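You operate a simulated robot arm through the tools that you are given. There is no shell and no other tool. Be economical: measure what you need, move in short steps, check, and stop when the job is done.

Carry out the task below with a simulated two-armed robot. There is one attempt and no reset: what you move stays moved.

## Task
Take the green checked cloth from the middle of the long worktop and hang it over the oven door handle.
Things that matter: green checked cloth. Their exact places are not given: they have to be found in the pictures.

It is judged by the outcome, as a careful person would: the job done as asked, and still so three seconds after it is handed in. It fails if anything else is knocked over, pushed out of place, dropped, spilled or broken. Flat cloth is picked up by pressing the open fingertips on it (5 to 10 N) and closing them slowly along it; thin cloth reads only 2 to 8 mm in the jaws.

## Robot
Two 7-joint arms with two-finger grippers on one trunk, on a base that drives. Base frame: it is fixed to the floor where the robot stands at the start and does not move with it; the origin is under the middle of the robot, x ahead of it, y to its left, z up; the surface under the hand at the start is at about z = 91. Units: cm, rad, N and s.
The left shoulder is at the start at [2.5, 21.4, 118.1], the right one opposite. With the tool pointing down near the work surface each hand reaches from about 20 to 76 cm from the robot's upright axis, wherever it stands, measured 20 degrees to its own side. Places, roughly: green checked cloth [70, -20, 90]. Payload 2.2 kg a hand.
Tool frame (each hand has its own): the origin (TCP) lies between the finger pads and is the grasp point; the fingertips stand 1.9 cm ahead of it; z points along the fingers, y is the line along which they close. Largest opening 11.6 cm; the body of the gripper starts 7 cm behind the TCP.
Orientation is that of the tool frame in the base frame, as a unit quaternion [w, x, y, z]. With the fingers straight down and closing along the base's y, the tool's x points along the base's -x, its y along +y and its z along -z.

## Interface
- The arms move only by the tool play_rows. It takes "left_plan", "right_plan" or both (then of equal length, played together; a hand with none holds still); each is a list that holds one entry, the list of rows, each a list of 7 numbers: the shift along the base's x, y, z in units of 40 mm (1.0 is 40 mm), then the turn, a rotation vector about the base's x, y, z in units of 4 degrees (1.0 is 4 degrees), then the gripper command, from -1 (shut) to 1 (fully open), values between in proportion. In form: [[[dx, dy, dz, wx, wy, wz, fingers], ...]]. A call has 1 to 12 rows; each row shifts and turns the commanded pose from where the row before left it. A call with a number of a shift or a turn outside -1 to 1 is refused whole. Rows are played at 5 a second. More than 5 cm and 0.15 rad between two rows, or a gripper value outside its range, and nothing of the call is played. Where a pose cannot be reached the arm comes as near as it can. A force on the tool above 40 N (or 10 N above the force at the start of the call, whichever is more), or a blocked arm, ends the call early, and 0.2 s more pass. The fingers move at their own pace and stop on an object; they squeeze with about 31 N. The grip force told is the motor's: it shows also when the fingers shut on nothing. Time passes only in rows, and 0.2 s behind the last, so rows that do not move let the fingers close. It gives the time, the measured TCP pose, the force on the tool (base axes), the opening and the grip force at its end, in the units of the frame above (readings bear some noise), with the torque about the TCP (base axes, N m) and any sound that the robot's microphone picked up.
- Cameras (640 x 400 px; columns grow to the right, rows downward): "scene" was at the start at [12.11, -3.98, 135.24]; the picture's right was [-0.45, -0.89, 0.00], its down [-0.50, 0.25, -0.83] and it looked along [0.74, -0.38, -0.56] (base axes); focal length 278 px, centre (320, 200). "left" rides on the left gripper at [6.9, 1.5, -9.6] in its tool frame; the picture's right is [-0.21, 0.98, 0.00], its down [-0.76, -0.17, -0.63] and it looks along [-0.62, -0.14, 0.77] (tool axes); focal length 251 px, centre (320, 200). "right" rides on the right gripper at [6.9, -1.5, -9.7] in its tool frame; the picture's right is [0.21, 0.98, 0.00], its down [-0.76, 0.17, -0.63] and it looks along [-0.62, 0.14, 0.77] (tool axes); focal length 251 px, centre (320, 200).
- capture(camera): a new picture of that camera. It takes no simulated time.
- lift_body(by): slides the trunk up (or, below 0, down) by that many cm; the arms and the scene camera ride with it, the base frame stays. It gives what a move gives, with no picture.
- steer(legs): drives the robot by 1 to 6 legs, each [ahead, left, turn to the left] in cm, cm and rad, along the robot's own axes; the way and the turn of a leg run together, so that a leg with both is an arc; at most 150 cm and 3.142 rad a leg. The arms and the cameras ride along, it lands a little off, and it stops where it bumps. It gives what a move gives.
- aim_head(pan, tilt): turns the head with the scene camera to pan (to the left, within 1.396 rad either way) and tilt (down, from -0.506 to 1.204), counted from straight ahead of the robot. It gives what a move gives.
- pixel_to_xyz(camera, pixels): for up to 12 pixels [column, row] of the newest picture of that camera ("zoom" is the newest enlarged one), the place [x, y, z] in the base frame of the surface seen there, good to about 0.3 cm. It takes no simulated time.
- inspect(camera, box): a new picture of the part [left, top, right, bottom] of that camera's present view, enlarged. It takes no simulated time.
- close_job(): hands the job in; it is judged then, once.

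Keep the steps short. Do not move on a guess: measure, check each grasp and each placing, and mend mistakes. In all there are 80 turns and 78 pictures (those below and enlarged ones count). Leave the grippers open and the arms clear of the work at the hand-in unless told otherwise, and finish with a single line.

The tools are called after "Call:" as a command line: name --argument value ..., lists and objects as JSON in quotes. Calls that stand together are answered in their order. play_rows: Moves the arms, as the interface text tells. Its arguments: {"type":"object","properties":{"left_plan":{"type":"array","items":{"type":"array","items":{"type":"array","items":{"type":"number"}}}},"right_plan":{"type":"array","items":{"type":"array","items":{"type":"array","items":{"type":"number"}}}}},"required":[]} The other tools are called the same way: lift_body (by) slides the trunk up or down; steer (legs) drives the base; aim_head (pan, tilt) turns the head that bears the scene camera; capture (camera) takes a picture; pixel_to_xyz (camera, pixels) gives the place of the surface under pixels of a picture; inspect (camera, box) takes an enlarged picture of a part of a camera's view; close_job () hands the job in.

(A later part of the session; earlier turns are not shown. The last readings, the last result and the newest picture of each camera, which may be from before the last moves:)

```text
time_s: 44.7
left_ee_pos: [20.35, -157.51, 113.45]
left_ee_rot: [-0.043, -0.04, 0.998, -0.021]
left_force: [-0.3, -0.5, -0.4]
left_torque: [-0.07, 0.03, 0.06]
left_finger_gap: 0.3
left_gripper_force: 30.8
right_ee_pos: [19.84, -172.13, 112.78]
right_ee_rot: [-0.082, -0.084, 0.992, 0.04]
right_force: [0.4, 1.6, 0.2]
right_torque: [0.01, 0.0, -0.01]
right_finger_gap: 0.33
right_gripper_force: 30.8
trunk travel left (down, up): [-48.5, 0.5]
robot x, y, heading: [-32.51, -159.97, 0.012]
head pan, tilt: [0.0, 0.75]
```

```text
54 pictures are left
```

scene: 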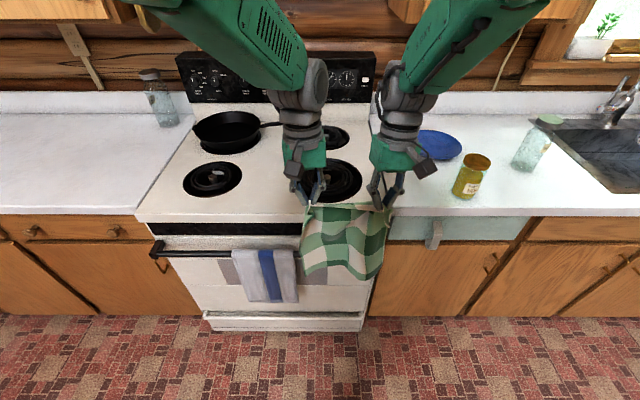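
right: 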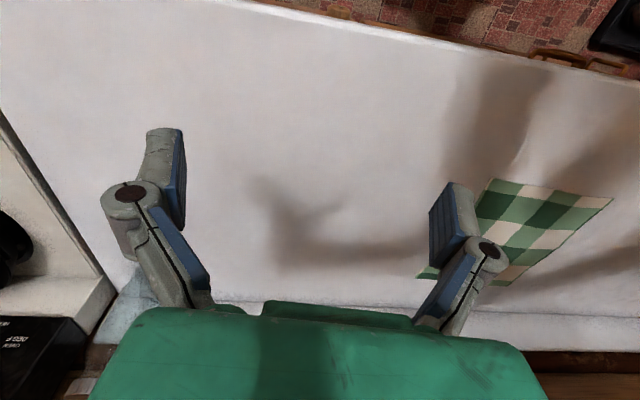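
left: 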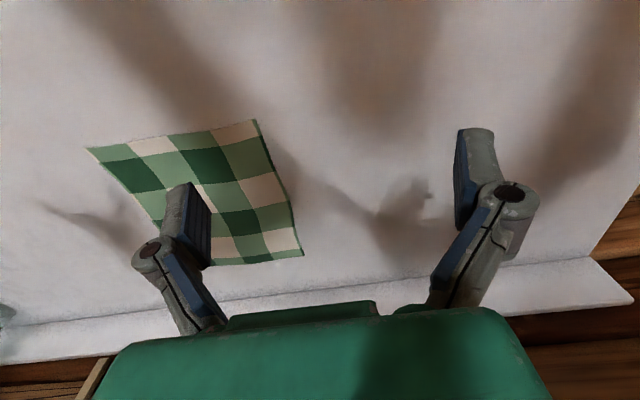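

The view is clear. I'll enlarge the cloth and measure its lower edge and shape before moving in.

Call:
inspect --camera "scene" --box '[230, 160, 430, 285]'

Call:
pixel_to_xyz --camera "zoom" --pixels '[[250, 170], [245, 270], [235, 380], [300, 355], [350, 335], [400, 330], [450, 375], [480, 330], [500, 250], [515, 180], [380, 180], [380, 260]]'

```text
3.20 times, centred on (330, 222) of scene
```

zoom: 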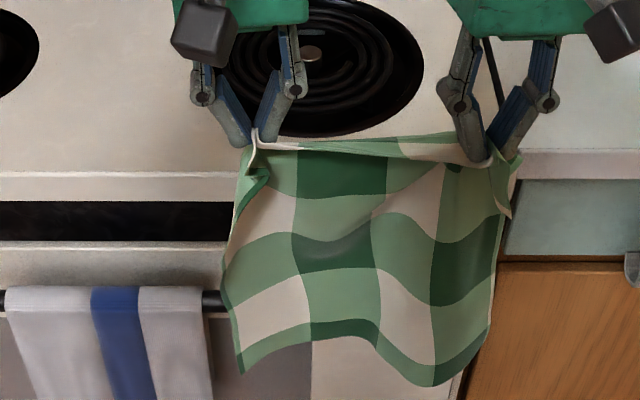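

```text
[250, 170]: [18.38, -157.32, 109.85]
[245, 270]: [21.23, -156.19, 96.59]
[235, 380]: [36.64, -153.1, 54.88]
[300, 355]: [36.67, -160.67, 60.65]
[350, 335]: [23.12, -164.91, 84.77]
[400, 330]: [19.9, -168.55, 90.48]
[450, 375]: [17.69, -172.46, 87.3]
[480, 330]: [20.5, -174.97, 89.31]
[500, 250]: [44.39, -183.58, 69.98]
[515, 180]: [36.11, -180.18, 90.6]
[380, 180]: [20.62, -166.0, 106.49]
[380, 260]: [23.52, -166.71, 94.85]
```

The lower edge is wavy (x 17.7–23.5, z ≈ 84–90), which is wider than the gap behind the bar (about 3.4 cm). The stove's front lip (x 35.8, z 83–91) can flatten it. At this height the lower edge passes above the bar (top 79.5) but below the lip's top, so I can press the cloth gently against the lip and then lower it behind the bar. First I'll spread the hands slightly, then drive 10 cm ahead and 1 cm left.

Call:
play_rows --left_plan '[[[0, 0.12, -0.1, 0, 0, 0, -1], [0, 0.05, 0, 0, 0, 0, -1], [0, 0, 0, 0, 0, 0, -1]]]'

Call:
steer --legs '[[10, 1, -0.01]]'

Call:
inspect --camera "scene" --box '[200, 150, 440, 300]'

```text
time_s: 45.5
left_ee_pos: [20.41, -157.15, 112.81]
left_ee_rot: [-0.041, -0.037, 0.998, -0.021]
left_force: [0.9, -6.4, -0.7]
left_torque: [-0.14, -0.01, 0.08]
left_finger_gap: 0.31
left_gripper_force: 31.0
right_ee_pos: [19.92, -172.01, 112.84]
right_ee_rot: [-0.081, -0.084, 0.992, 0.041]
right_force: [0.0, 6.8, 0.6]
right_torque: [0.15, 0.03, 0.0]
right_finger_gap: 0.36
right_gripper_force: 31.2
trunk travel left (down, up): [-48.5, 0.5]
robot x, y, heading: [-32.53, -159.91, 0.008]
head pan, tilt: [0.0, 0.75]
```

```text
time_s: 46.6
left_ee_pos: [30.57, -156.77, 112.94]
left_ee_rot: [-0.041, -0.032, 0.998, -0.018]
left_force: [0.5, -5.3, 0.4]
left_torque: [-0.08, 0.0, 0.07]
left_finger_gap: 0.29
left_gripper_force: 30.5
right_ee_pos: [29.89, -171.78, 113.32]
right_ee_rot: [-0.078, -0.08, 0.993, 0.043]
right_force: [-0.1, 5.5, 0.4]
right_torque: [0.12, 0.06, 0.04]
right_finger_gap: 0.37
right_gripper_force: 31.2
trunk travel left (down, up): [-48.5, 0.5]
robot x, y, heading: [-22.57, -158.59, -0.004]
head pan, tilt: [0.0, 0.75]
```

```text
2.67 times, centred on (320, 225) of scene
```

zoom: 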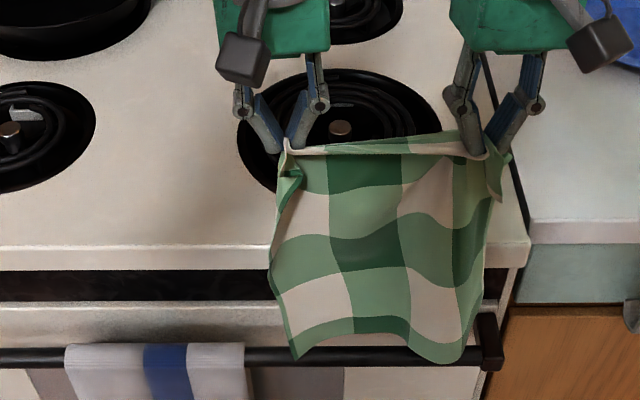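

The cloth hangs neatly between the towel and the right bracket. I'll check the bottom edge heights before going further.

Call:
pixel_to_xyz --camera "zoom" --pixels '[[297, 350], [330, 325], [370, 322], [405, 333], [440, 355], [465, 345], [478, 310], [280, 270], [350, 240], [440, 300], [495, 350], [340, 352]]'

```text
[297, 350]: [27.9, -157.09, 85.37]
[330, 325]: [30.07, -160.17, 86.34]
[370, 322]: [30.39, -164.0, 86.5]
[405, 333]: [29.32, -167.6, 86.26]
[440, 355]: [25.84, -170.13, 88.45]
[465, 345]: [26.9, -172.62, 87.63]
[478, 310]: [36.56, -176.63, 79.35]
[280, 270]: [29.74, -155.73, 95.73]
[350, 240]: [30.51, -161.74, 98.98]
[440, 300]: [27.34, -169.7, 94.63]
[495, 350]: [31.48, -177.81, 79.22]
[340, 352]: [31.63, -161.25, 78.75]
```

The bottom edge is at x 25.8–30.4, z 85–88.5. I'll lower the trunk 2 cm and drive 7 cm ahead so the back parts touch the lip and the front bulge clears the bar.

Call:
lift_body --by -2

Call:
steer --legs '[[7, 0, 0]]'

Call:
inspect --camera "scene" --box '[200, 150, 440, 300]'

Call:
pixel_to_xyz --camera "zoom" --pixels '[[297, 350], [330, 325], [370, 322], [405, 333], [440, 355], [465, 345], [478, 310], [280, 270], [350, 240], [440, 300]]'

```text
time_s: 47.3
left_ee_pos: [30.4, -156.36, 111.14]
left_ee_rot: [-0.041, -0.034, 0.998, -0.022]
left_force: [-0.1, -5.5, -0.1]
left_torque: [-0.1, 0.01, 0.07]
left_finger_gap: 0.29
left_gripper_force: 31.0
right_ee_pos: [29.97, -171.36, 111.38]
right_ee_rot: [-0.077, -0.079, 0.993, 0.043]
right_force: [-0.3, 6.0, -0.2]
right_torque: [0.12, 0.01, 0.03]
right_finger_gap: 0.36
right_gripper_force: 31.3
trunk travel left (down, up): [-46.5, 2.5]
robot x, y, heading: [-22.4, -158.99, 0.004]
head pan, tilt: [0.0, 0.75]
```

```text
time_s: 48.3
left_ee_pos: [36.97, -156.55, 111.56]
left_ee_rot: [-0.037, -0.032, 0.999, -0.021]
left_force: [-0.4, -4.1, 0.8]
left_torque: [-0.11, -0.02, 0.08]
left_finger_gap: 0.3
left_gripper_force: 31.2
right_ee_pos: [36.58, -171.39, 111.95]
right_ee_rot: [-0.07, -0.08, 0.993, 0.043]
right_force: [0.3, 5.5, 1.3]
right_torque: [0.07, -0.01, 0.01]
right_finger_gap: 0.38
right_gripper_force: 30.9
trunk travel left (down, up): [-46.5, 2.5]
robot x, y, heading: [-15.04, -158.75, -0.003]
head pan, tilt: [0.0, 0.75]
```

```text
2.67 times, centred on (320, 225) of scene
```

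zoom: 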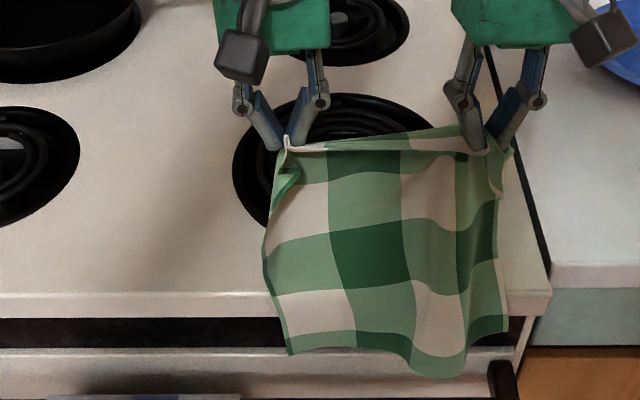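

```text
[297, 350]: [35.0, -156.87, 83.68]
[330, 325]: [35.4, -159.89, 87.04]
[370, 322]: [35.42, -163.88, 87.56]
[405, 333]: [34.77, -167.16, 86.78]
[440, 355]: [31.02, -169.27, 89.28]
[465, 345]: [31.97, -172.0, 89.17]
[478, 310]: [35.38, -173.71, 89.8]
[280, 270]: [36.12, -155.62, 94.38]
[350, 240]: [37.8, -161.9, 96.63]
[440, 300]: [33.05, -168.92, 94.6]
```

The lip flattens most of the cloth to x≈35. One bulge at y≈−169 is still at x≈31. I'll go 2.5 cm further ahead and look again with the head tilted lower.

Call:
steer --legs '[[2.5, 0, 0]]'

Call:
aim_head --pan 0 --tilt 0.9

Call:
inspect --camera "scene" --box '[200, 100, 440, 250]'

```text
time_s: 49.1
left_ee_pos: [39.59, -156.48, 112.02]
left_ee_rot: [-0.034, -0.034, 0.999, -0.022]
left_force: [0.0, -4.7, 0.1]
left_torque: [-0.02, -0.04, 0.05]
left_finger_gap: 0.3
left_gripper_force: 31.1
right_ee_pos: [39.05, -171.53, 112.33]
right_ee_rot: [-0.069, -0.079, 0.993, 0.047]
right_force: [-0.9, 3.2, 0.9]
right_torque: [0.03, -0.03, -0.03]
right_finger_gap: 0.37
right_gripper_force: 31.4
trunk travel left (down, up): [-46.5, 2.5]
robot x, y, heading: [-12.71, -159.46, 0.002]
head pan, tilt: [0.0, 0.75]
```

```text
time_s: 49.8
left_ee_pos: [39.65, -156.58, 112.01]
left_ee_rot: [-0.034, -0.034, 0.999, -0.023]
left_force: [0.6, -5.7, 0.3]
left_torque: [-0.08, 0.03, 0.1]
left_finger_gap: 0.28
left_gripper_force: 31.0
right_ee_pos: [39.09, -171.51, 112.26]
right_ee_rot: [-0.069, -0.078, 0.993, 0.048]
right_force: [-0.4, 5.9, 0.1]
right_torque: [0.12, 0.02, 0.02]
right_finger_gap: 0.4
right_gripper_force: 31.1
trunk travel left (down, up): [-46.5, 2.5]
robot x, y, heading: [-12.92, -159.11, -0.003]
head pan, tilt: [0.0, 0.901]
```

```text
2.67 times, centred on (320, 175) of scene
```

zoom: 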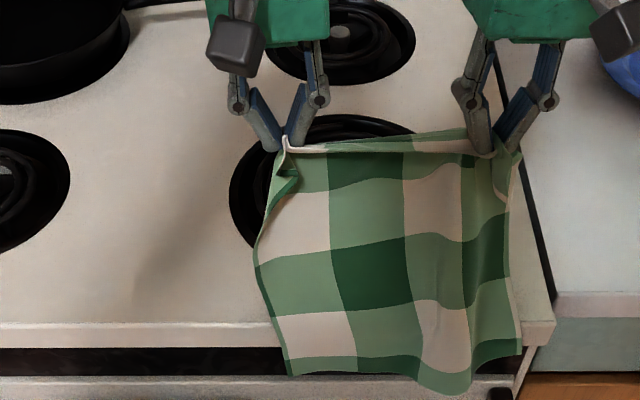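

Call:
pixel_to_xyz --camera "zoom" --pixels '[[295, 370], [330, 367], [370, 367], [410, 370], [440, 385], [455, 388], [470, 375], [500, 350], [515, 345], [440, 330], [350, 300]]'

```text
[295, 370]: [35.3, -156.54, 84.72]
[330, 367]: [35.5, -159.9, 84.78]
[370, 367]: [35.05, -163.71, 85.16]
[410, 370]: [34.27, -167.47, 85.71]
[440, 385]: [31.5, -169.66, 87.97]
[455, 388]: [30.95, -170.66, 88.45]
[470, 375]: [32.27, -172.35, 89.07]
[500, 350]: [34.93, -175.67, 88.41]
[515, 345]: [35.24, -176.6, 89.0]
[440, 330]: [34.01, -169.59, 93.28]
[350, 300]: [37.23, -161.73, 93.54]
```

The bulge's hem (y −170) is still at x≈31. A sheet bent over an edge lies flat, so I'll draw the cloth further over the stove's front edge and hold it lower and deeper, then feed it back over the edge behind the bar. First, drive 8 cm ahead, with the hands still high above the burners.

Call:
steer --legs '[[8, 0, 0]]'

Call:
lift_body --by -6

Call:
capture --camera "scene"

```text
time_s: 50.9
left_ee_pos: [47.5, -156.77, 112.74]
left_ee_rot: [-0.029, -0.033, 0.999, -0.026]
left_force: [0.0, -4.3, 0.4]
left_torque: [-0.08, 0.05, 0.03]
left_finger_gap: 0.29
left_gripper_force: 31.3
right_ee_pos: [47.04, -171.51, 112.85]
right_ee_rot: [-0.064, -0.079, 0.994, 0.051]
right_force: [0.5, 3.0, 1.1]
right_torque: [0.04, 0.04, -0.03]
right_finger_gap: 0.37
right_gripper_force: 30.8
trunk travel left (down, up): [-46.5, 2.5]
robot x, y, heading: [-4.36, -159.24, -0.001]
head pan, tilt: [0.0, 0.901]
```

```text
time_s: 51.9
left_ee_pos: [47.76, -156.61, 106.75]
left_ee_rot: [-0.029, -0.034, 0.999, -0.027]
left_force: [1.4, -4.7, -0.8]
left_torque: [-0.09, -0.02, 0.09]
left_finger_gap: 0.28
left_gripper_force: 31.0
right_ee_pos: [47.03, -171.56, 106.9]
right_ee_rot: [-0.064, -0.078, 0.994, 0.052]
right_force: [-0.4, 5.6, -0.3]
right_torque: [0.08, 0.0, 0.0]
right_finger_gap: 0.36
right_gripper_force: 30.8
trunk travel left (down, up): [-40.5, 8.5]
robot x, y, heading: [-4.68, -159.26, -0.002]
head pan, tilt: [0.0, 0.901]
```

```text
49 pictures are left
```

scene: 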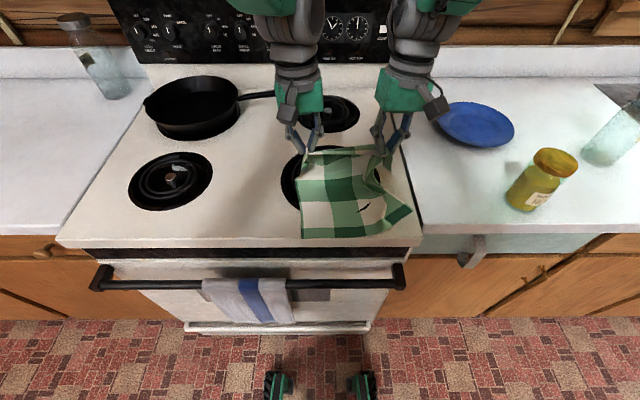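

The hem seems to have come up near the lip's edge. I'll zoom in and measure.

Call:
inspect --camera "scene" --box '[260, 130, 440, 290]'

Call:
pixel_to_xyz --camera "scene" --pixels '[[303, 236], [330, 235], [355, 235], [380, 232], [405, 215], [365, 208], [330, 190], [160, 244], [240, 95], [275, 95], [278, 375], [362, 375]]'

```text
2.50 times, centred on (350, 210) of scene
```

zoom: 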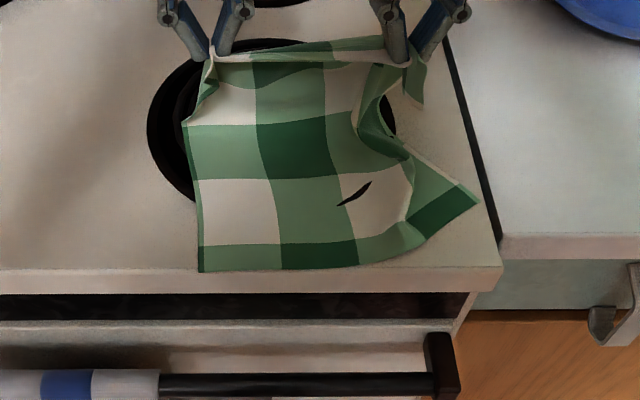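

```text
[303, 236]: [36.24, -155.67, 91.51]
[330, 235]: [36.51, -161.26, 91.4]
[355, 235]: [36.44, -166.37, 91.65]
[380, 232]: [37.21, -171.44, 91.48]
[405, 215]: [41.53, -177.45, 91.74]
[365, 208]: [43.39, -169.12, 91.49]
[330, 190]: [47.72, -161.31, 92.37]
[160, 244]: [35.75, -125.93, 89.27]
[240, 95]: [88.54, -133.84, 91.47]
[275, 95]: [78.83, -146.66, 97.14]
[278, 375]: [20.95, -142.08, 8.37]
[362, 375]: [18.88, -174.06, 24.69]
```

The cloth has slipped onto the stove top and its right side is rumpled. My two pinches gather too much width, so the hem won't hang flat. I'll take the cloth back to the empty worktop on the left, lay it flat and regrasp it with the fingers closing across the edge, so that it hangs flat. First, raise the trunk and back away.

Call:
lift_body --by 8.5

Call:
steer --legs '[[-30, 0, 0]]'

Call:
capture --camera "scene"

```text
time_s: 53.1
left_ee_pos: [47.61, -156.66, 115.26]
left_ee_rot: [-0.031, -0.034, 0.999, -0.027]
left_force: [-0.4, -5.0, 0.3]
left_torque: [-0.11, -0.01, 0.06]
left_finger_gap: 0.28
left_gripper_force: 30.8
right_ee_pos: [47.12, -171.55, 115.27]
right_ee_rot: [-0.064, -0.077, 0.994, 0.051]
right_force: [-0.5, 4.7, 0.5]
right_torque: [0.1, 0.02, 0.01]
right_finger_gap: 0.34
right_gripper_force: 31.3
trunk travel left (down, up): [-49.0, 0.0]
robot x, y, heading: [-4.62, -158.93, -0.006]
head pan, tilt: [0.0, 0.901]
```

```text
time_s: 55.1
left_ee_pos: [17.78, -156.85, 114.69]
left_ee_rot: [-0.033, -0.028, 0.999, -0.026]
left_force: [0.4, -8.1, -0.4]
left_torque: [-0.12, -0.02, 0.12]
left_finger_gap: 0.28
left_gripper_force: 30.9
right_ee_pos: [17.11, -172.04, 115.0]
right_ee_rot: [-0.068, -0.07, 0.994, 0.051]
right_force: [0.2, 7.1, -1.0]
right_torque: [0.15, 0.04, 0.02]
right_finger_gap: 0.37
right_gripper_force: 31.1
trunk travel left (down, up): [-49.0, 0.0]
robot x, y, heading: [-34.67, -158.74, -0.016]
head pan, tilt: [0.0, 0.901]
```

```text
47 pictures are left
```

scene: 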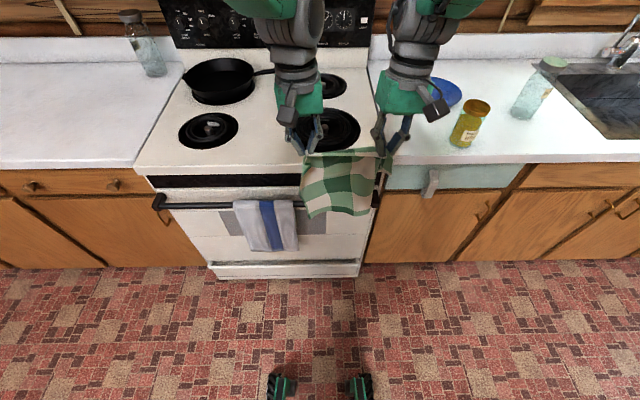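

Nothing else moved. Now I'll drive left 92 cm to the empty worktop, square up, and move ahead 38 cm over it.

Call:
steer --legs '[[0, 92, 0.014], [38, 0, 0]]'

Call:
capture --camera "scene"

```text
time_s: 61.9
left_ee_pos: [56.86, -67.71, 115.5]
left_ee_rot: [-0.028, -0.027, 0.999, -0.027]
left_force: [0.3, -6.0, 0.9]
left_torque: [-0.1, -0.02, 0.09]
left_finger_gap: 0.29
left_gripper_force: 31.1
right_ee_pos: [56.09, -82.77, 115.59]
right_ee_rot: [-0.063, -0.068, 0.994, 0.053]
right_force: [0.0, 6.5, 0.5]
right_torque: [0.14, 0.02, 0.01]
right_finger_gap: 0.38
right_gripper_force: 31.0
trunk travel left (down, up): [-49.0, 0.0]
robot x, y, heading: [5.43, -69.23, -0.019]
head pan, tilt: [0.0, 0.901]
```

```text
46 pictures are left
```

scene: 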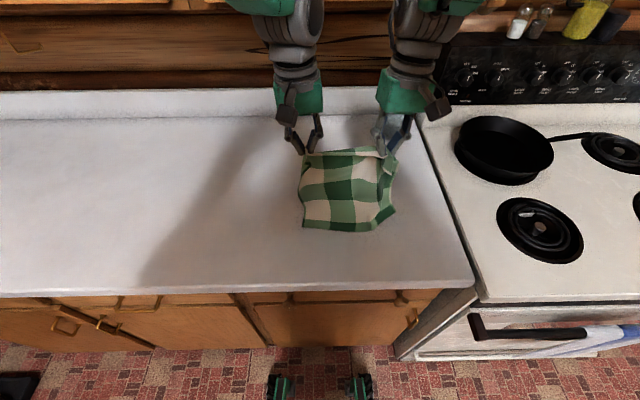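

The hem now trails toward the robot on the worktop, which suits me: I can lay the cloth with the hem nearest and the held edge far, then take the clean hem. I'll drive 14 cm further left, away from the jar, then lower and move forward in steps.

Call:
steer --legs '[[0, 14, 0.018]]'

Call:
lift_body --by -8

Call:
play_rows --left_plan '[[[0.3, 0, 0, 0, 0, 0, -1], [0.4, 0, 0, 0, 0, 0, -1], [0.4, 0, 0, 0, 0, 0, -1], [0.4, 0, 0, 0, 0, 0, -1], [0, 0, 0, 0, 0, 0, -1]]]' --right_plan '[[[0.3, 0, 0, 0, 0, 0, -1], [0.4, 0, 0, 0, 0, 0, -1], [0.4, 0, 0, 0, 0, 0, -1], [0.4, 0, 0, 0, 0, 0, -1], [0, 0, 0, 0, 0, 0, -1]]]'

Call:
capture --camera "scene"

```text
time_s: 63.2
left_ee_pos: [57.24, -57.65, 115.37]
left_ee_rot: [-0.028, -0.038, 0.999, -0.014]
left_force: [1.3, -8.9, -2.3]
left_torque: [-0.18, 0.02, 0.09]
left_finger_gap: 0.3
left_gripper_force: 30.5
right_ee_pos: [56.67, -73.02, 115.22]
right_ee_rot: [-0.061, -0.076, 0.993, 0.068]
right_force: [-0.1, 8.2, 0.0]
right_torque: [0.28, 0.05, -0.01]
right_finger_gap: 0.39
right_gripper_force: 31.0
trunk travel left (down, up): [-49.0, 0.0]
robot x, y, heading: [5.62, -56.45, -0.007]
head pan, tilt: [0.0, 0.901]
```

```text
time_s: 64.4
left_ee_pos: [56.63, -53.88, 107.73]
left_ee_rot: [-0.025, -0.036, 0.999, -0.031]
left_force: [1.0, -13.6, 1.0]
left_torque: [-0.27, -0.02, 0.14]
left_finger_gap: 0.29
left_gripper_force: 30.9
right_ee_pos: [56.24, -69.62, 108.15]
right_ee_rot: [-0.06, -0.065, 0.994, 0.063]
right_force: [-1.1, 13.7, 0.4]
right_torque: [0.32, 0.03, 0.02]
right_finger_gap: 0.4
right_gripper_force: 30.6
trunk travel left (down, up): [-41.0, 8.0]
robot x, y, heading: [5.34, -56.87, -0.003]
head pan, tilt: [0.0, 0.901]
```

```text
time_s: 65.6
left_ee_pos: [62.8, -51.77, 107.58]
left_ee_rot: [-0.026, -0.038, 0.998, -0.037]
left_force: [2.0, -10.3, 1.0]
left_torque: [-0.31, 0.0, 0.12]
left_finger_gap: 0.27
left_gripper_force: 30.6
right_ee_pos: [62.26, -67.84, 108.37]
right_ee_rot: [-0.061, -0.067, 0.994, 0.057]
right_force: [-1.0, 12.4, -1.1]
right_torque: [0.12, 0.03, 0.13]
right_finger_gap: 0.33
right_gripper_force: 30.7
trunk travel left (down, up): [-41.0, 8.0]
robot x, y, heading: [5.31, -56.4, 0.004]
head pan, tilt: [0.0, 0.901]
```

```text
45 pictures are left
```

scene: 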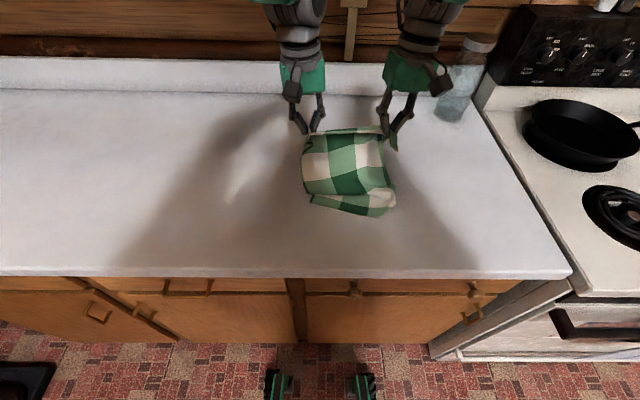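

The hem rolled under when I lowered straight down. I'll raise everything so the cloth hangs free, back up 10 cm, and then lay it in a slope with forward travel.

Call:
lift_body --by 8

Call:
play_rows --left_plan '[[[0, -0.1, 0.4, 0, 0, 0, -1], [0, -0.1, 0.4, 0, 0, 0, -1], [0, 0, 0.4, 0, 0, 0, -1], [0, 0, 0, 0, 0, 0, -1]]]' --right_plan '[[[0, 0, 0.4, 0, 0, 0, -1], [0, 0, 0.4, 0, 0, 0, -1], [0, 0, 0.4, 0, 0, 0, -1], [0, 0, 0, 0, 0, 0, -1]]]'

Call:
steer --legs '[[-10, 0, 0]]'

Call:
capture --camera "scene"

```text
time_s: 66.8
left_ee_pos: [62.78, -55.79, 115.49]
left_ee_rot: [-0.025, -0.036, 0.999, -0.024]
left_force: [1.4, -13.2, -0.8]
left_torque: [-0.14, -0.06, 0.12]
left_finger_gap: 0.31
left_gripper_force: 30.8
right_ee_pos: [62.27, -71.91, 115.91]
right_ee_rot: [-0.061, -0.065, 0.994, 0.065]
right_force: [-0.9, 11.9, 0.3]
right_torque: [0.27, 0.04, 0.11]
right_finger_gap: 0.36
right_gripper_force: 31.0
trunk travel left (down, up): [-49.0, 0.0]
robot x, y, heading: [5.26, -56.97, -0.005]
head pan, tilt: [0.0, 0.901]
```

```text
time_s: 68.0
left_ee_pos: [62.06, -57.01, 120.69]
left_ee_rot: [-0.024, -0.033, 0.999, -0.027]
left_force: [0.5, -16.1, -3.2]
left_torque: [-0.25, -0.01, 0.16]
left_finger_gap: 0.31
left_gripper_force: 31.8
right_ee_pos: [61.5, -73.29, 118.85]
right_ee_rot: [-0.08, -0.05, 0.992, 0.08]
right_force: [-0.8, 14.8, 2.4]
right_torque: [0.39, -0.02, 0.09]
right_finger_gap: 0.36
right_gripper_force: 30.6
trunk travel left (down, up): [-49.0, 0.0]
robot x, y, heading: [5.4, -57.09, -0.007]
head pan, tilt: [0.0, 0.901]
stopped in row 4 (right hand): the arm was blocked; the commanded pose is now the measured one
```

```text
time_s: 69.1
left_ee_pos: [52.5, -54.76, 120.35]
left_ee_rot: [-0.025, -0.037, 0.999, -0.029]
left_force: [0.4, 0.7, 0.1]
left_torque: [-0.01, 0.02, -0.01]
left_finger_gap: 0.3
left_gripper_force: 30.8
right_ee_pos: [51.73, -71.64, 118.47]
right_ee_rot: [-0.083, -0.047, 0.993, 0.07]
right_force: [0.0, -0.2, -2.0]
right_torque: [0.05, 0.03, -0.02]
right_finger_gap: 0.45
right_gripper_force: 36.2
trunk travel left (down, up): [-49.0, 0.0]
robot x, y, heading: [-5.01, -56.8, -0.003]
head pan, tilt: [0.0, 0.901]
```

```text
44 pictures are left
```

scene: 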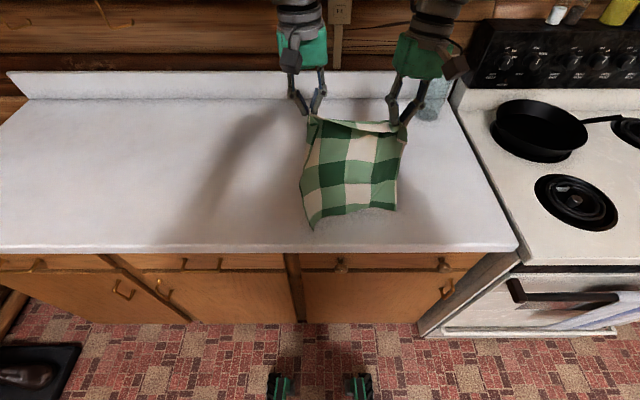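

The hands are now 17 cm apart and there's no tension, so a fold has slipped out and the cloth hangs flatter. I'll zoom and measure the hem.

Call:
inspect --camera "scene" --box '[265, 90, 435, 240]'

Call:
pixel_to_xyz --camera "scene" --pixels '[[313, 225], [322, 214], [340, 213], [355, 209], [375, 206], [395, 207], [302, 190], [340, 180], [380, 180], [402, 180], [320, 130], [402, 135]]'

```text
2.67 times, centred on (350, 165) of scene
```

zoom: 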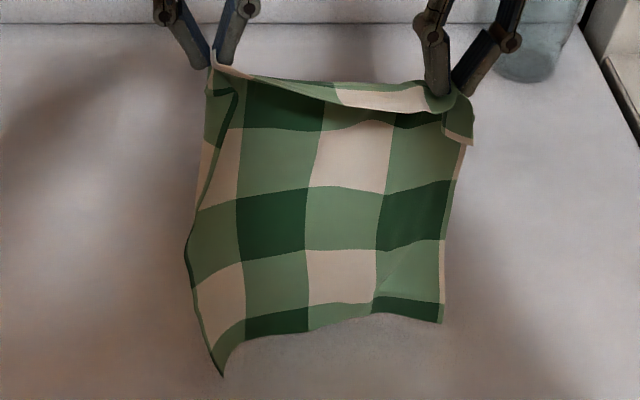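

```text
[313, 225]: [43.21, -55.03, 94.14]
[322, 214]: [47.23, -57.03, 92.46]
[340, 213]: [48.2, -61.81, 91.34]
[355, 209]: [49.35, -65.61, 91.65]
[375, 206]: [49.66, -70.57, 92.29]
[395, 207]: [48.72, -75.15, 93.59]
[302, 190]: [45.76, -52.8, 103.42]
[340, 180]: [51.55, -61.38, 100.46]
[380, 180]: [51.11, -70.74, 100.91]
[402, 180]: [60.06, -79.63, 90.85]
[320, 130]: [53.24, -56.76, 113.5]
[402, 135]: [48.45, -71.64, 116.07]
```

Much better: the hem lies within x 47.2–49.7 over most of its width, and only the left corner curls forward (x 43). I'll yaw the left hand about 32° to swing that flap back toward the oven side, then back away from the worktop and check again.

Call:
play_rows --left_plan '[[[0, 0, 0, 0, 0, -1, -1], [0, 0, 0, 0, 0, -1, -1], [0, 0, 0, 0, 0, -1, -1], [0, 0, 0, 0, 0, -1, -1], [0, 0, 0, 0, 0, -1, -1], [0, 0, 0, 0, 0, -1, -1], [0, 0, 0, 0, 0, -1, -1], [0, 0, 0, 0, 0, -1, -1], [0, 0, 0, 0, 0, 0, -1]]]'

Call:
steer --legs '[[-30, 0, 0]]'

Call:
capture --camera "scene"

Call:
inspect --camera "scene" --box '[265, 90, 435, 240]'

```text
time_s: 71.1
left_ee_pos: [51.6, -54.48, 120.87]
left_ee_rot: [-0.028, 0.24, 0.97, -0.024]
left_force: [-0.3, -3.4, -0.5]
left_torque: [-0.04, 0.0, 0.08]
left_finger_gap: 0.29
left_gripper_force: 31.4
right_ee_pos: [51.1, -71.64, 118.97]
right_ee_rot: [-0.078, -0.045, 0.993, 0.072]
right_force: [0.3, 3.2, 0.8]
right_torque: [0.05, -0.02, 0.0]
right_finger_gap: 0.29
right_gripper_force: 27.8
trunk travel left (down, up): [-49.0, 0.0]
robot x, y, heading: [-4.56, -56.75, -0.006]
head pan, tilt: [0.0, 0.901]
```

```text
time_s: 73.1
left_ee_pos: [22.37, -54.43, 120.58]
left_ee_rot: [-0.029, 0.239, 0.97, -0.024]
left_force: [0.8, -3.2, -0.5]
left_torque: [-0.06, -0.04, 0.1]
left_finger_gap: 0.28
left_gripper_force: 31.0
right_ee_pos: [21.77, -71.52, 118.55]
right_ee_rot: [-0.083, -0.046, 0.993, 0.072]
right_force: [0.3, 4.4, -0.6]
right_torque: [0.05, 0.03, -0.04]
right_finger_gap: 0.22
right_gripper_force: 27.4
trunk travel left (down, up): [-49.0, 0.0]
robot x, y, heading: [-34.15, -56.43, -0.001]
head pan, tilt: [0.0, 0.901]
```

```text
42 pictures are left
```

scene: 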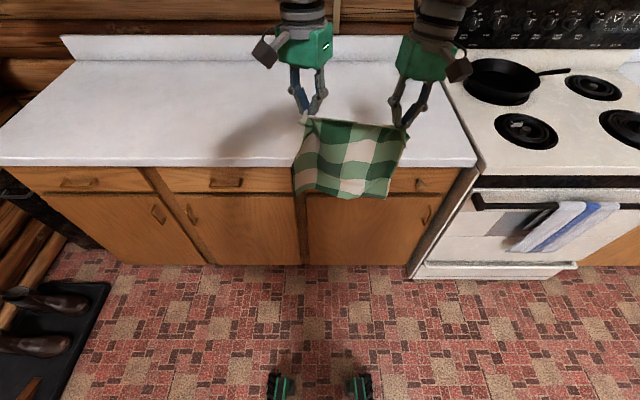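

```text
2.67 times, centred on (350, 165) of scene
```

zoom: 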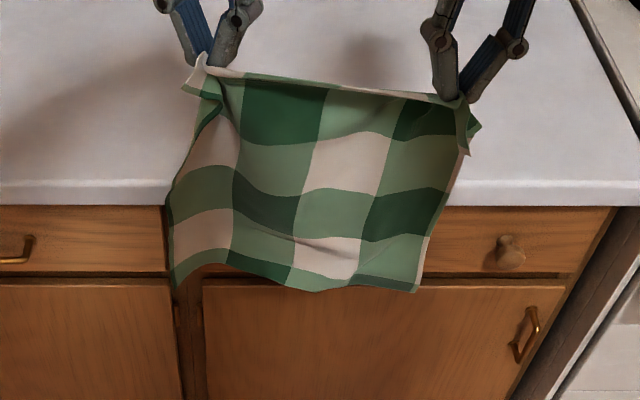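

The right pinch has become thinner (0.22 cm) but still holds. I'll measure the hem now that the cloth hangs free.

Call:
pixel_to_xyz --camera "zoom" --pixels '[[178, 280], [195, 262], [220, 258], [250, 270], [285, 278], [320, 285], [350, 280], [385, 278], [412, 285], [440, 215], [175, 220], [300, 190]]'

```text
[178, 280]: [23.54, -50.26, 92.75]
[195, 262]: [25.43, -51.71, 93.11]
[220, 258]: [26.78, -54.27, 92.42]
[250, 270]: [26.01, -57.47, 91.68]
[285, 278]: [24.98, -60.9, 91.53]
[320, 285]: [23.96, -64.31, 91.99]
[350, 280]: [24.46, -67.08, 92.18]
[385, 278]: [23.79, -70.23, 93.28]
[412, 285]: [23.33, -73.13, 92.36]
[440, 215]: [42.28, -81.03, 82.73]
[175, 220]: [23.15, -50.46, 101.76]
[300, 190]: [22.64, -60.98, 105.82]
```

Excellent: the hem is nearly flat (x 23.3–26.8, 23 cm wide), so there's no need to regrasp. I'll drive right 102 cm to the free stretch of the bar, lower the trunk 7 cm, and check.

Call:
steer --legs '[[0, -102, 0]]'

Call:
lift_body --by -7

Call:
aim_head --pan 0 --tilt 0.85

Call:
inspect --camera "scene" --box '[200, 90, 440, 240]'

```text
time_s: 78.5
left_ee_pos: [21.23, -158.53, 121.1]
left_ee_rot: [-0.026, 0.245, 0.969, -0.023]
left_force: [0.5, -5.7, -0.5]
left_torque: [-0.06, -0.01, 0.08]
left_finger_gap: 0.29
left_gripper_force: 31.0
right_ee_pos: [20.42, -176.13, 118.93]
right_ee_rot: [-0.08, -0.036, 0.993, 0.073]
right_force: [1.0, 6.5, 1.6]
right_torque: [0.13, -0.02, -0.04]
right_finger_gap: 0.28
right_gripper_force: 30.6
trunk travel left (down, up): [-49.0, 0.0]
robot x, y, heading: [-34.46, -160.23, -0.015]
head pan, tilt: [0.0, 0.901]
```

```text
time_s: 79.6
left_ee_pos: [20.82, -159.02, 114.28]
left_ee_rot: [-0.024, 0.245, 0.969, -0.022]
left_force: [0.1, -7.1, -0.8]
left_torque: [-0.12, -0.05, 0.14]
left_finger_gap: 0.29
left_gripper_force: 30.8
right_ee_pos: [20.03, -176.54, 112.15]
right_ee_rot: [-0.076, -0.035, 0.993, 0.079]
right_force: [-0.2, 7.4, 1.3]
right_torque: [0.11, -0.02, -0.08]
right_finger_gap: 0.31
right_gripper_force: 30.8
trunk travel left (down, up): [-42.0, 7.0]
robot x, y, heading: [-34.46, -160.37, -0.01]
head pan, tilt: [0.0, 0.901]
```

```text
time_s: 80.2
left_ee_pos: [20.74, -159.11, 114.25]
left_ee_rot: [-0.025, 0.246, 0.969, -0.021]
left_force: [-0.2, -8.0, -0.8]
left_torque: [-0.17, 0.02, 0.14]
left_finger_gap: 0.27
left_gripper_force: 30.8
right_ee_pos: [20.09, -176.71, 112.24]
right_ee_rot: [-0.077, -0.035, 0.993, 0.078]
right_force: [-0.7, 6.9, 0.6]
right_torque: [0.09, 0.01, -0.04]
right_finger_gap: 0.31
right_gripper_force: 30.8
trunk travel left (down, up): [-42.0, 7.0]
robot x, y, heading: [-34.7, -160.7, -0.015]
head pan, tilt: [0.0, 0.85]
```

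```text
2.67 times, centred on (320, 165) of scene
```

zoom: 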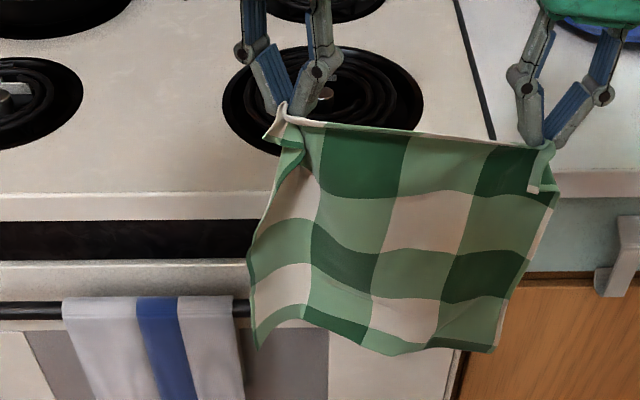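

The cloth needs to go about 2.8 cm left. I'll correct the heading and approach to about 8 cm short of the final distance, then measure.

Call:
steer --legs '[[8, 2.8, 0.014]]'

Call:
inspect --camera "scene" --box '[200, 90, 440, 240]'

```text
time_s: 81.3
left_ee_pos: [28.74, -156.83, 114.43]
left_ee_rot: [-0.025, 0.24, 0.97, -0.016]
left_force: [-0.8, -4.3, -1.8]
left_torque: [0.0, -0.01, 0.07]
left_finger_gap: 0.29
left_gripper_force: 31.4
right_ee_pos: [28.3, -174.3, 112.39]
right_ee_rot: [-0.075, -0.045, 0.993, 0.081]
right_force: [-0.2, 4.7, 0.1]
right_torque: [0.13, 0.02, -0.07]
right_finger_gap: 0.29
right_gripper_force: 31.0
trunk travel left (down, up): [-42.0, 7.0]
robot x, y, heading: [-26.61, -157.69, 0.006]
head pan, tilt: [0.0, 0.85]
```

```text
2.67 times, centred on (320, 165) of scene
```

zoom: 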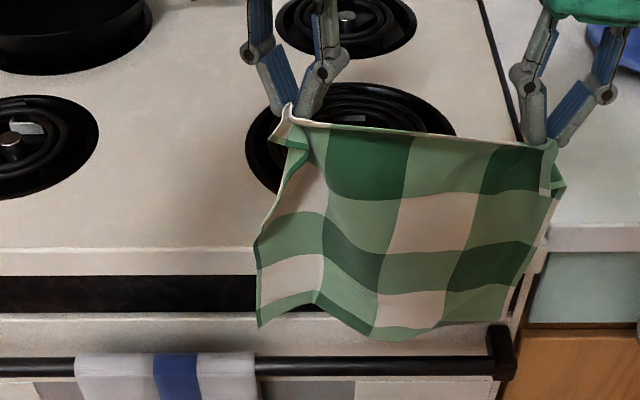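

Call:
pixel_to_xyz --camera "zoom" --pixels '[[261, 320], [285, 298], [315, 297], [345, 318], [380, 333], [415, 337], [450, 322], [480, 318], [506, 310], [262, 240], [255, 355], [490, 335]]'

```text
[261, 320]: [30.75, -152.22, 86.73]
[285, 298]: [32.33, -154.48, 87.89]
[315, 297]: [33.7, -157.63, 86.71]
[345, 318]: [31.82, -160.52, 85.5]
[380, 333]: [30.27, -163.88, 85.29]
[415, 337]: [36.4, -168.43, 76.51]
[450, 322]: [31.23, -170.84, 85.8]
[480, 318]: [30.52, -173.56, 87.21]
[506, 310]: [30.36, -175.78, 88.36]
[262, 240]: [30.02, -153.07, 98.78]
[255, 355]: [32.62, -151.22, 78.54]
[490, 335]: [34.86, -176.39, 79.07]
```

The hem lies at x 30.3–33.7, y −152 to −176, exactly between towel and bracket. I'll drive 4 cm ahead, so it sits at about 34–36 against the lip.

Call:
steer --legs '[[4, 0, -0.004]]'

Call:
inspect --camera "scene" --box '[200, 90, 440, 240]'

Call:
pixel_to_xyz --camera "zoom" --pixels '[[255, 340], [285, 320], [315, 318], [345, 335], [380, 348], [415, 345], [450, 335], [480, 330], [510, 322], [262, 240], [400, 300], [480, 290]]'

```text
time_s: 82.2
left_ee_pos: [31.98, -157.07, 114.64]
left_ee_rot: [-0.022, 0.243, 0.97, -0.015]
left_force: [-0.6, -4.1, -0.4]
left_torque: [-0.03, 0.0, 0.05]
left_finger_gap: 0.29
left_gripper_force: 30.8
right_ee_pos: [31.55, -174.37, 113.03]
right_ee_rot: [-0.069, -0.043, 0.993, 0.08]
right_force: [-0.6, 2.9, 2.2]
right_torque: [0.01, -0.05, -0.01]
right_finger_gap: 0.28
right_gripper_force: 31.8
trunk travel left (down, up): [-42.0, 7.0]
robot x, y, heading: [-22.74, -157.96, 0.001]
head pan, tilt: [0.0, 0.85]
```

```text
2.67 times, centred on (320, 165) of scene
```

zoom: 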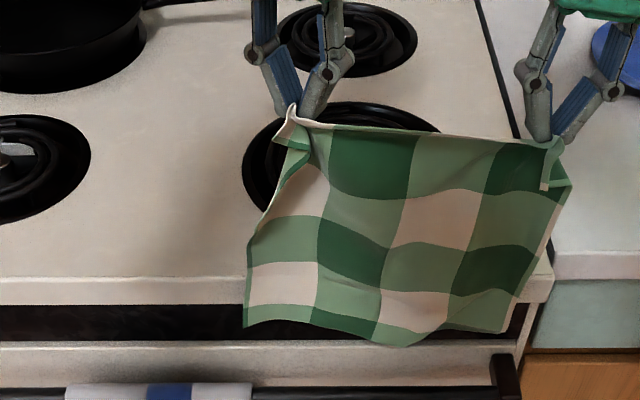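

```text
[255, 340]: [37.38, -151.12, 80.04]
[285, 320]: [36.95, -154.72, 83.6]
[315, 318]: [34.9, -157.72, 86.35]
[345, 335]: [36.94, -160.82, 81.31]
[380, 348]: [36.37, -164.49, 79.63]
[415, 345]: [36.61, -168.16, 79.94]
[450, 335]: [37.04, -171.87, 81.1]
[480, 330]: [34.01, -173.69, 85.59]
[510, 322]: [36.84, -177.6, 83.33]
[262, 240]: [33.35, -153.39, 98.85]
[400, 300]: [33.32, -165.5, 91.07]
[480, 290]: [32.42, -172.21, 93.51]
```

Call:
pixel_to_xyz --camera "zoom" --pixels '[[252, 318], [280, 314], [330, 322], [360, 332], [380, 338], [405, 340], [425, 332], [450, 326], [475, 328], [500, 328], [515, 300], [248, 300]]'

```text
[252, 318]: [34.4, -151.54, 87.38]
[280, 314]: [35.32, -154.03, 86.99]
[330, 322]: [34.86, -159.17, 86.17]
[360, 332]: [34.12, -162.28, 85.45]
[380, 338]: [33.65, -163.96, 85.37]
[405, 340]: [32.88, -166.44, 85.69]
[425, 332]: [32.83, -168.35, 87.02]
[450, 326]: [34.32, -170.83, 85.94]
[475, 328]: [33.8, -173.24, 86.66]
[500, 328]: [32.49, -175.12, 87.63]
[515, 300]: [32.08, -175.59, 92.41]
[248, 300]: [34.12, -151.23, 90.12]
```

The hem is now at x 32.5–35.3, and its front-most parts are only just behind the bar (back at ≈32.5). I'll move 1.6 cm further ahead and look again.

Call:
steer --legs '[[1.8, -0.3, 0.008]]'

Call:
inspect --camera "scene" --box '[200, 90, 440, 240]'

Call:
pixel_to_xyz --camera "zoom" --pixels '[[252, 322], [280, 320], [330, 328], [360, 338], [385, 345], [405, 346], [425, 338], [450, 332], [475, 334], [500, 332], [512, 325], [515, 300]]'

```text
time_s: 83.0
left_ee_pos: [33.61, -156.34, 114.75]
left_ee_rot: [-0.021, 0.238, 0.971, -0.017]
left_force: [-0.2, -3.3, 0.3]
left_torque: [-0.09, -0.01, 0.05]
left_finger_gap: 0.29
left_gripper_force: 31.3
right_ee_pos: [33.26, -173.74, 113.33]
right_ee_rot: [-0.068, -0.046, 0.993, 0.08]
right_force: [-0.5, 3.4, 0.7]
right_torque: [0.02, -0.04, 0.02]
right_finger_gap: 0.26
right_gripper_force: 30.9
trunk travel left (down, up): [-42.0, 7.0]
robot x, y, heading: [-20.83, -158.13, 0.005]
head pan, tilt: [0.0, 0.85]
```

```text
2.67 times, centred on (320, 165) of scene
```

zoom: 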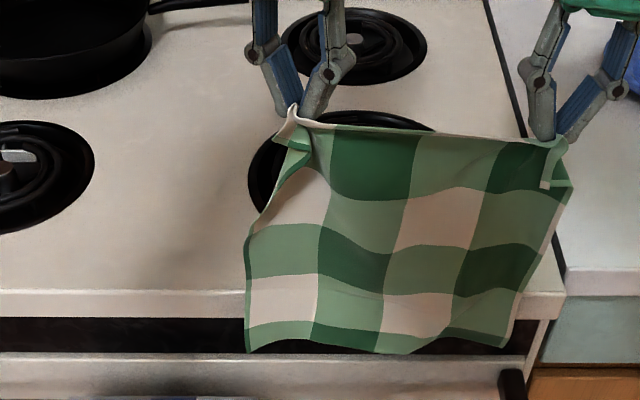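

```text
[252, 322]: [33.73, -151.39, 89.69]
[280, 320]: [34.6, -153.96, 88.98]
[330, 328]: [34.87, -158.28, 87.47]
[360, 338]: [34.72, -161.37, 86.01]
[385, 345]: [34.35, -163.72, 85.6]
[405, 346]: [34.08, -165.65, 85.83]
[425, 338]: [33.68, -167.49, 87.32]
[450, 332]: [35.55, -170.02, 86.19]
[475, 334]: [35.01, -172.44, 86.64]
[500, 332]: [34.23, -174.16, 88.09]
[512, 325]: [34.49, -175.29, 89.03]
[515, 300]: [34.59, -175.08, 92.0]
```

The whole hem is now behind the bar's plane (x 33.7–35.5). I'll lower the trunk 5 cm and check that the hem goes behind the bar.

Call:
steer --legs '[[0, -0.8, 0]]'

Call:
lift_body --by -5

Call:
aim_head --pan 0 --tilt 0.95

Call:
inspect --camera "scene" --box '[200, 90, 440, 240]'

```text
time_s: 83.7
left_ee_pos: [33.54, -157.29, 114.81]
left_ee_rot: [-0.019, 0.239, 0.971, -0.017]
left_force: [0.9, -3.5, 0.2]
left_torque: [-0.14, 0.03, 0.13]
left_finger_gap: 0.25
left_gripper_force: 31.0
right_ee_pos: [33.44, -174.85, 113.3]
right_ee_rot: [-0.068, -0.043, 0.993, 0.084]
right_force: [0.2, 4.9, 0.5]
right_torque: [0.07, 0.0, -0.09]
right_finger_gap: 0.27
right_gripper_force: 31.0
trunk travel left (down, up): [-42.0, 7.0]
robot x, y, heading: [-20.55, -159.03, 0.006]
head pan, tilt: [0.0, 0.85]
```

```text
time_s: 84.6
left_ee_pos: [33.06, -157.27, 110.12]
left_ee_rot: [-0.017, 0.239, 0.971, -0.018]
left_force: [0.0, -6.1, -0.6]
left_torque: [-0.15, -0.03, 0.11]
left_finger_gap: 0.29
left_gripper_force: 31.3
right_ee_pos: [32.95, -174.85, 108.62]
right_ee_rot: [-0.066, -0.042, 0.993, 0.088]
right_force: [-0.8, 6.2, 1.1]
right_torque: [0.09, 0.04, -0.02]
right_finger_gap: 0.29
right_gripper_force: 30.6
trunk travel left (down, up): [-37.0, 12.0]
robot x, y, heading: [-20.53, -159.1, 0.005]
head pan, tilt: [0.0, 0.85]
```

```text
time_s: 85.3
left_ee_pos: [33.18, -157.43, 110.14]
left_ee_rot: [-0.019, 0.238, 0.971, -0.016]
left_force: [-0.3, -5.2, -0.9]
left_torque: [-0.09, 0.0, 0.09]
left_finger_gap: 0.32
left_gripper_force: 31.1
right_ee_pos: [32.97, -175.1, 108.61]
right_ee_rot: [-0.067, -0.042, 0.993, 0.088]
right_force: [-0.7, 5.1, 0.3]
right_torque: [0.1, 0.02, -0.05]
right_finger_gap: 0.28
right_gripper_force: 30.6
trunk travel left (down, up): [-37.0, 12.0]
robot x, y, heading: [-20.45, -159.01, 0.006]
head pan, tilt: [0.0, 0.949]
```

```text
2.67 times, centred on (320, 165) of scene
```

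zoom: 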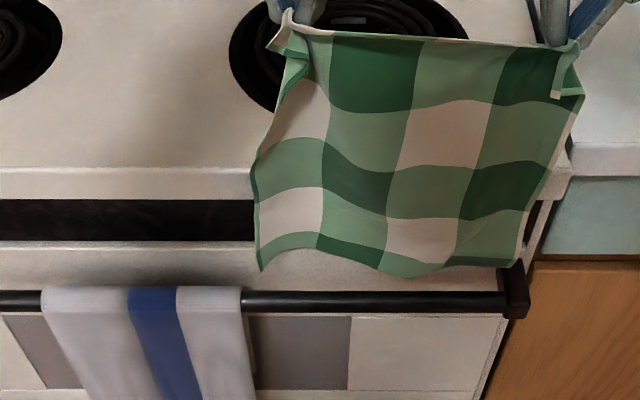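

Call:
pixel_to_xyz --camera "zoom" --pixels '[[262, 262], [275, 245], [300, 236], [330, 245], [360, 258], [390, 270], [412, 272], [435, 264], [460, 256], [490, 262], [515, 258], [523, 235]]'

```text
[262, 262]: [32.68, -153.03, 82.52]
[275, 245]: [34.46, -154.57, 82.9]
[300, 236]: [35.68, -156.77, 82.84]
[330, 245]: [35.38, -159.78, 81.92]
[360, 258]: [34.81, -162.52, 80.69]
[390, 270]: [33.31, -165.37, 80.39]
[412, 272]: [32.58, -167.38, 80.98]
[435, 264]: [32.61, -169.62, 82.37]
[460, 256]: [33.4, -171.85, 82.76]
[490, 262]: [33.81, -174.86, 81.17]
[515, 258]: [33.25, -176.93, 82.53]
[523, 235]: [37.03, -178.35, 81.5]
```

The hem is just above bar height, with the front-most parts at x≈32.6 (y −167 and the left corner). I'll nudge 1.2 cm ahead and 0.4 cm left, then lower 3 cm.

Call:
steer --legs '[[1.3, 0.4, 0]]'

Call:
lift_body --by -3

Call:
inspect --camera "scene" --box '[200, 90, 440, 240]'

```text
time_s: 86.0
left_ee_pos: [34.13, -156.82, 110.28]
left_ee_rot: [-0.016, 0.237, 0.971, -0.017]
left_force: [-0.1, -4.9, -1.1]
left_torque: [-0.11, -0.01, 0.09]
left_finger_gap: 0.3
left_gripper_force: 31.3
right_ee_pos: [33.98, -174.5, 108.75]
right_ee_rot: [-0.065, -0.042, 0.993, 0.086]
right_force: [-0.3, 5.2, 1.1]
right_torque: [0.09, -0.03, -0.06]
right_finger_gap: 0.27
right_gripper_force: 31.0
trunk travel left (down, up): [-37.0, 12.0]
robot x, y, heading: [-19.17, -158.34, 0.003]
head pan, tilt: [0.0, 0.949]
```

```text
time_s: 86.8
left_ee_pos: [34.09, -156.66, 107.22]
left_ee_rot: [-0.016, 0.238, 0.971, -0.018]
left_force: [0.4, -5.9, -0.4]
left_torque: [-0.17, -0.02, 0.11]
left_finger_gap: 0.29
left_gripper_force: 31.1
right_ee_pos: [33.97, -174.41, 105.93]
right_ee_rot: [-0.065, -0.04, 0.993, 0.087]
right_force: [-0.8, 6.9, 0.1]
right_torque: [0.08, 0.07, -0.08]
right_finger_gap: 0.25
right_gripper_force: 31.1
trunk travel left (down, up): [-34.0, 15.0]
robot x, y, heading: [-19.5, -158.62, 0.009]
head pan, tilt: [0.0, 0.949]
```

```text
2.67 times, centred on (320, 165) of scene
```

zoom: 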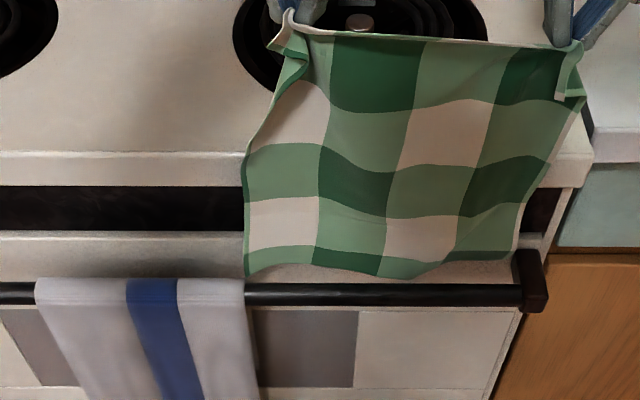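

Call:
pixel_to_xyz --camera "zoom" --pixels '[[250, 265], [280, 250], [310, 255], [340, 265], [370, 270], [395, 274], [415, 270], [435, 262], [460, 254], [490, 255], [512, 252], [400, 292]]'

```text
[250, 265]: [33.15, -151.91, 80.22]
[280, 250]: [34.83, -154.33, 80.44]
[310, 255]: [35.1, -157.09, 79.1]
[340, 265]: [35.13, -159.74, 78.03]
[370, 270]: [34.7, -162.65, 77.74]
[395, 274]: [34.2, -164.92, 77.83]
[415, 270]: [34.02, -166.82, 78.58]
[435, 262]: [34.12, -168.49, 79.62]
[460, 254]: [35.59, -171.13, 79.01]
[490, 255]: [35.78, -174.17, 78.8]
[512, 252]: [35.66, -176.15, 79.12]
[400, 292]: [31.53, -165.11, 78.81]
```

The hem is now behind the bar all along (x 33.2–35.8). I'll lower 5 cm further and check.

Call:
lift_body --by -5

Call:
inspect --camera "scene" --box '[200, 70, 440, 220]'

```text
time_s: 87.7
left_ee_pos: [34.17, -157.02, 102.5]
left_ee_rot: [-0.016, 0.238, 0.971, -0.017]
left_force: [0.1, -6.5, -0.5]
left_torque: [-0.11, 0.01, 0.11]
left_finger_gap: 0.29
left_gripper_force: 31.4
right_ee_pos: [33.93, -174.66, 100.87]
right_ee_rot: [-0.064, -0.041, 0.993, 0.088]
right_force: [-0.4, 6.2, 0.1]
right_torque: [0.12, 0.02, -0.05]
right_finger_gap: 0.29
right_gripper_force: 30.9
trunk travel left (down, up): [-29.0, 20.0]
robot x, y, heading: [-19.04, -158.76, 0.003]
head pan, tilt: [0.0, 0.949]
```

```text
2.67 times, centred on (320, 145) of scene
```

zoom: 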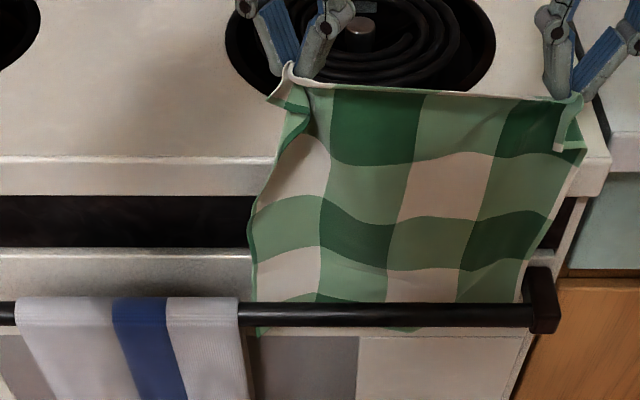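

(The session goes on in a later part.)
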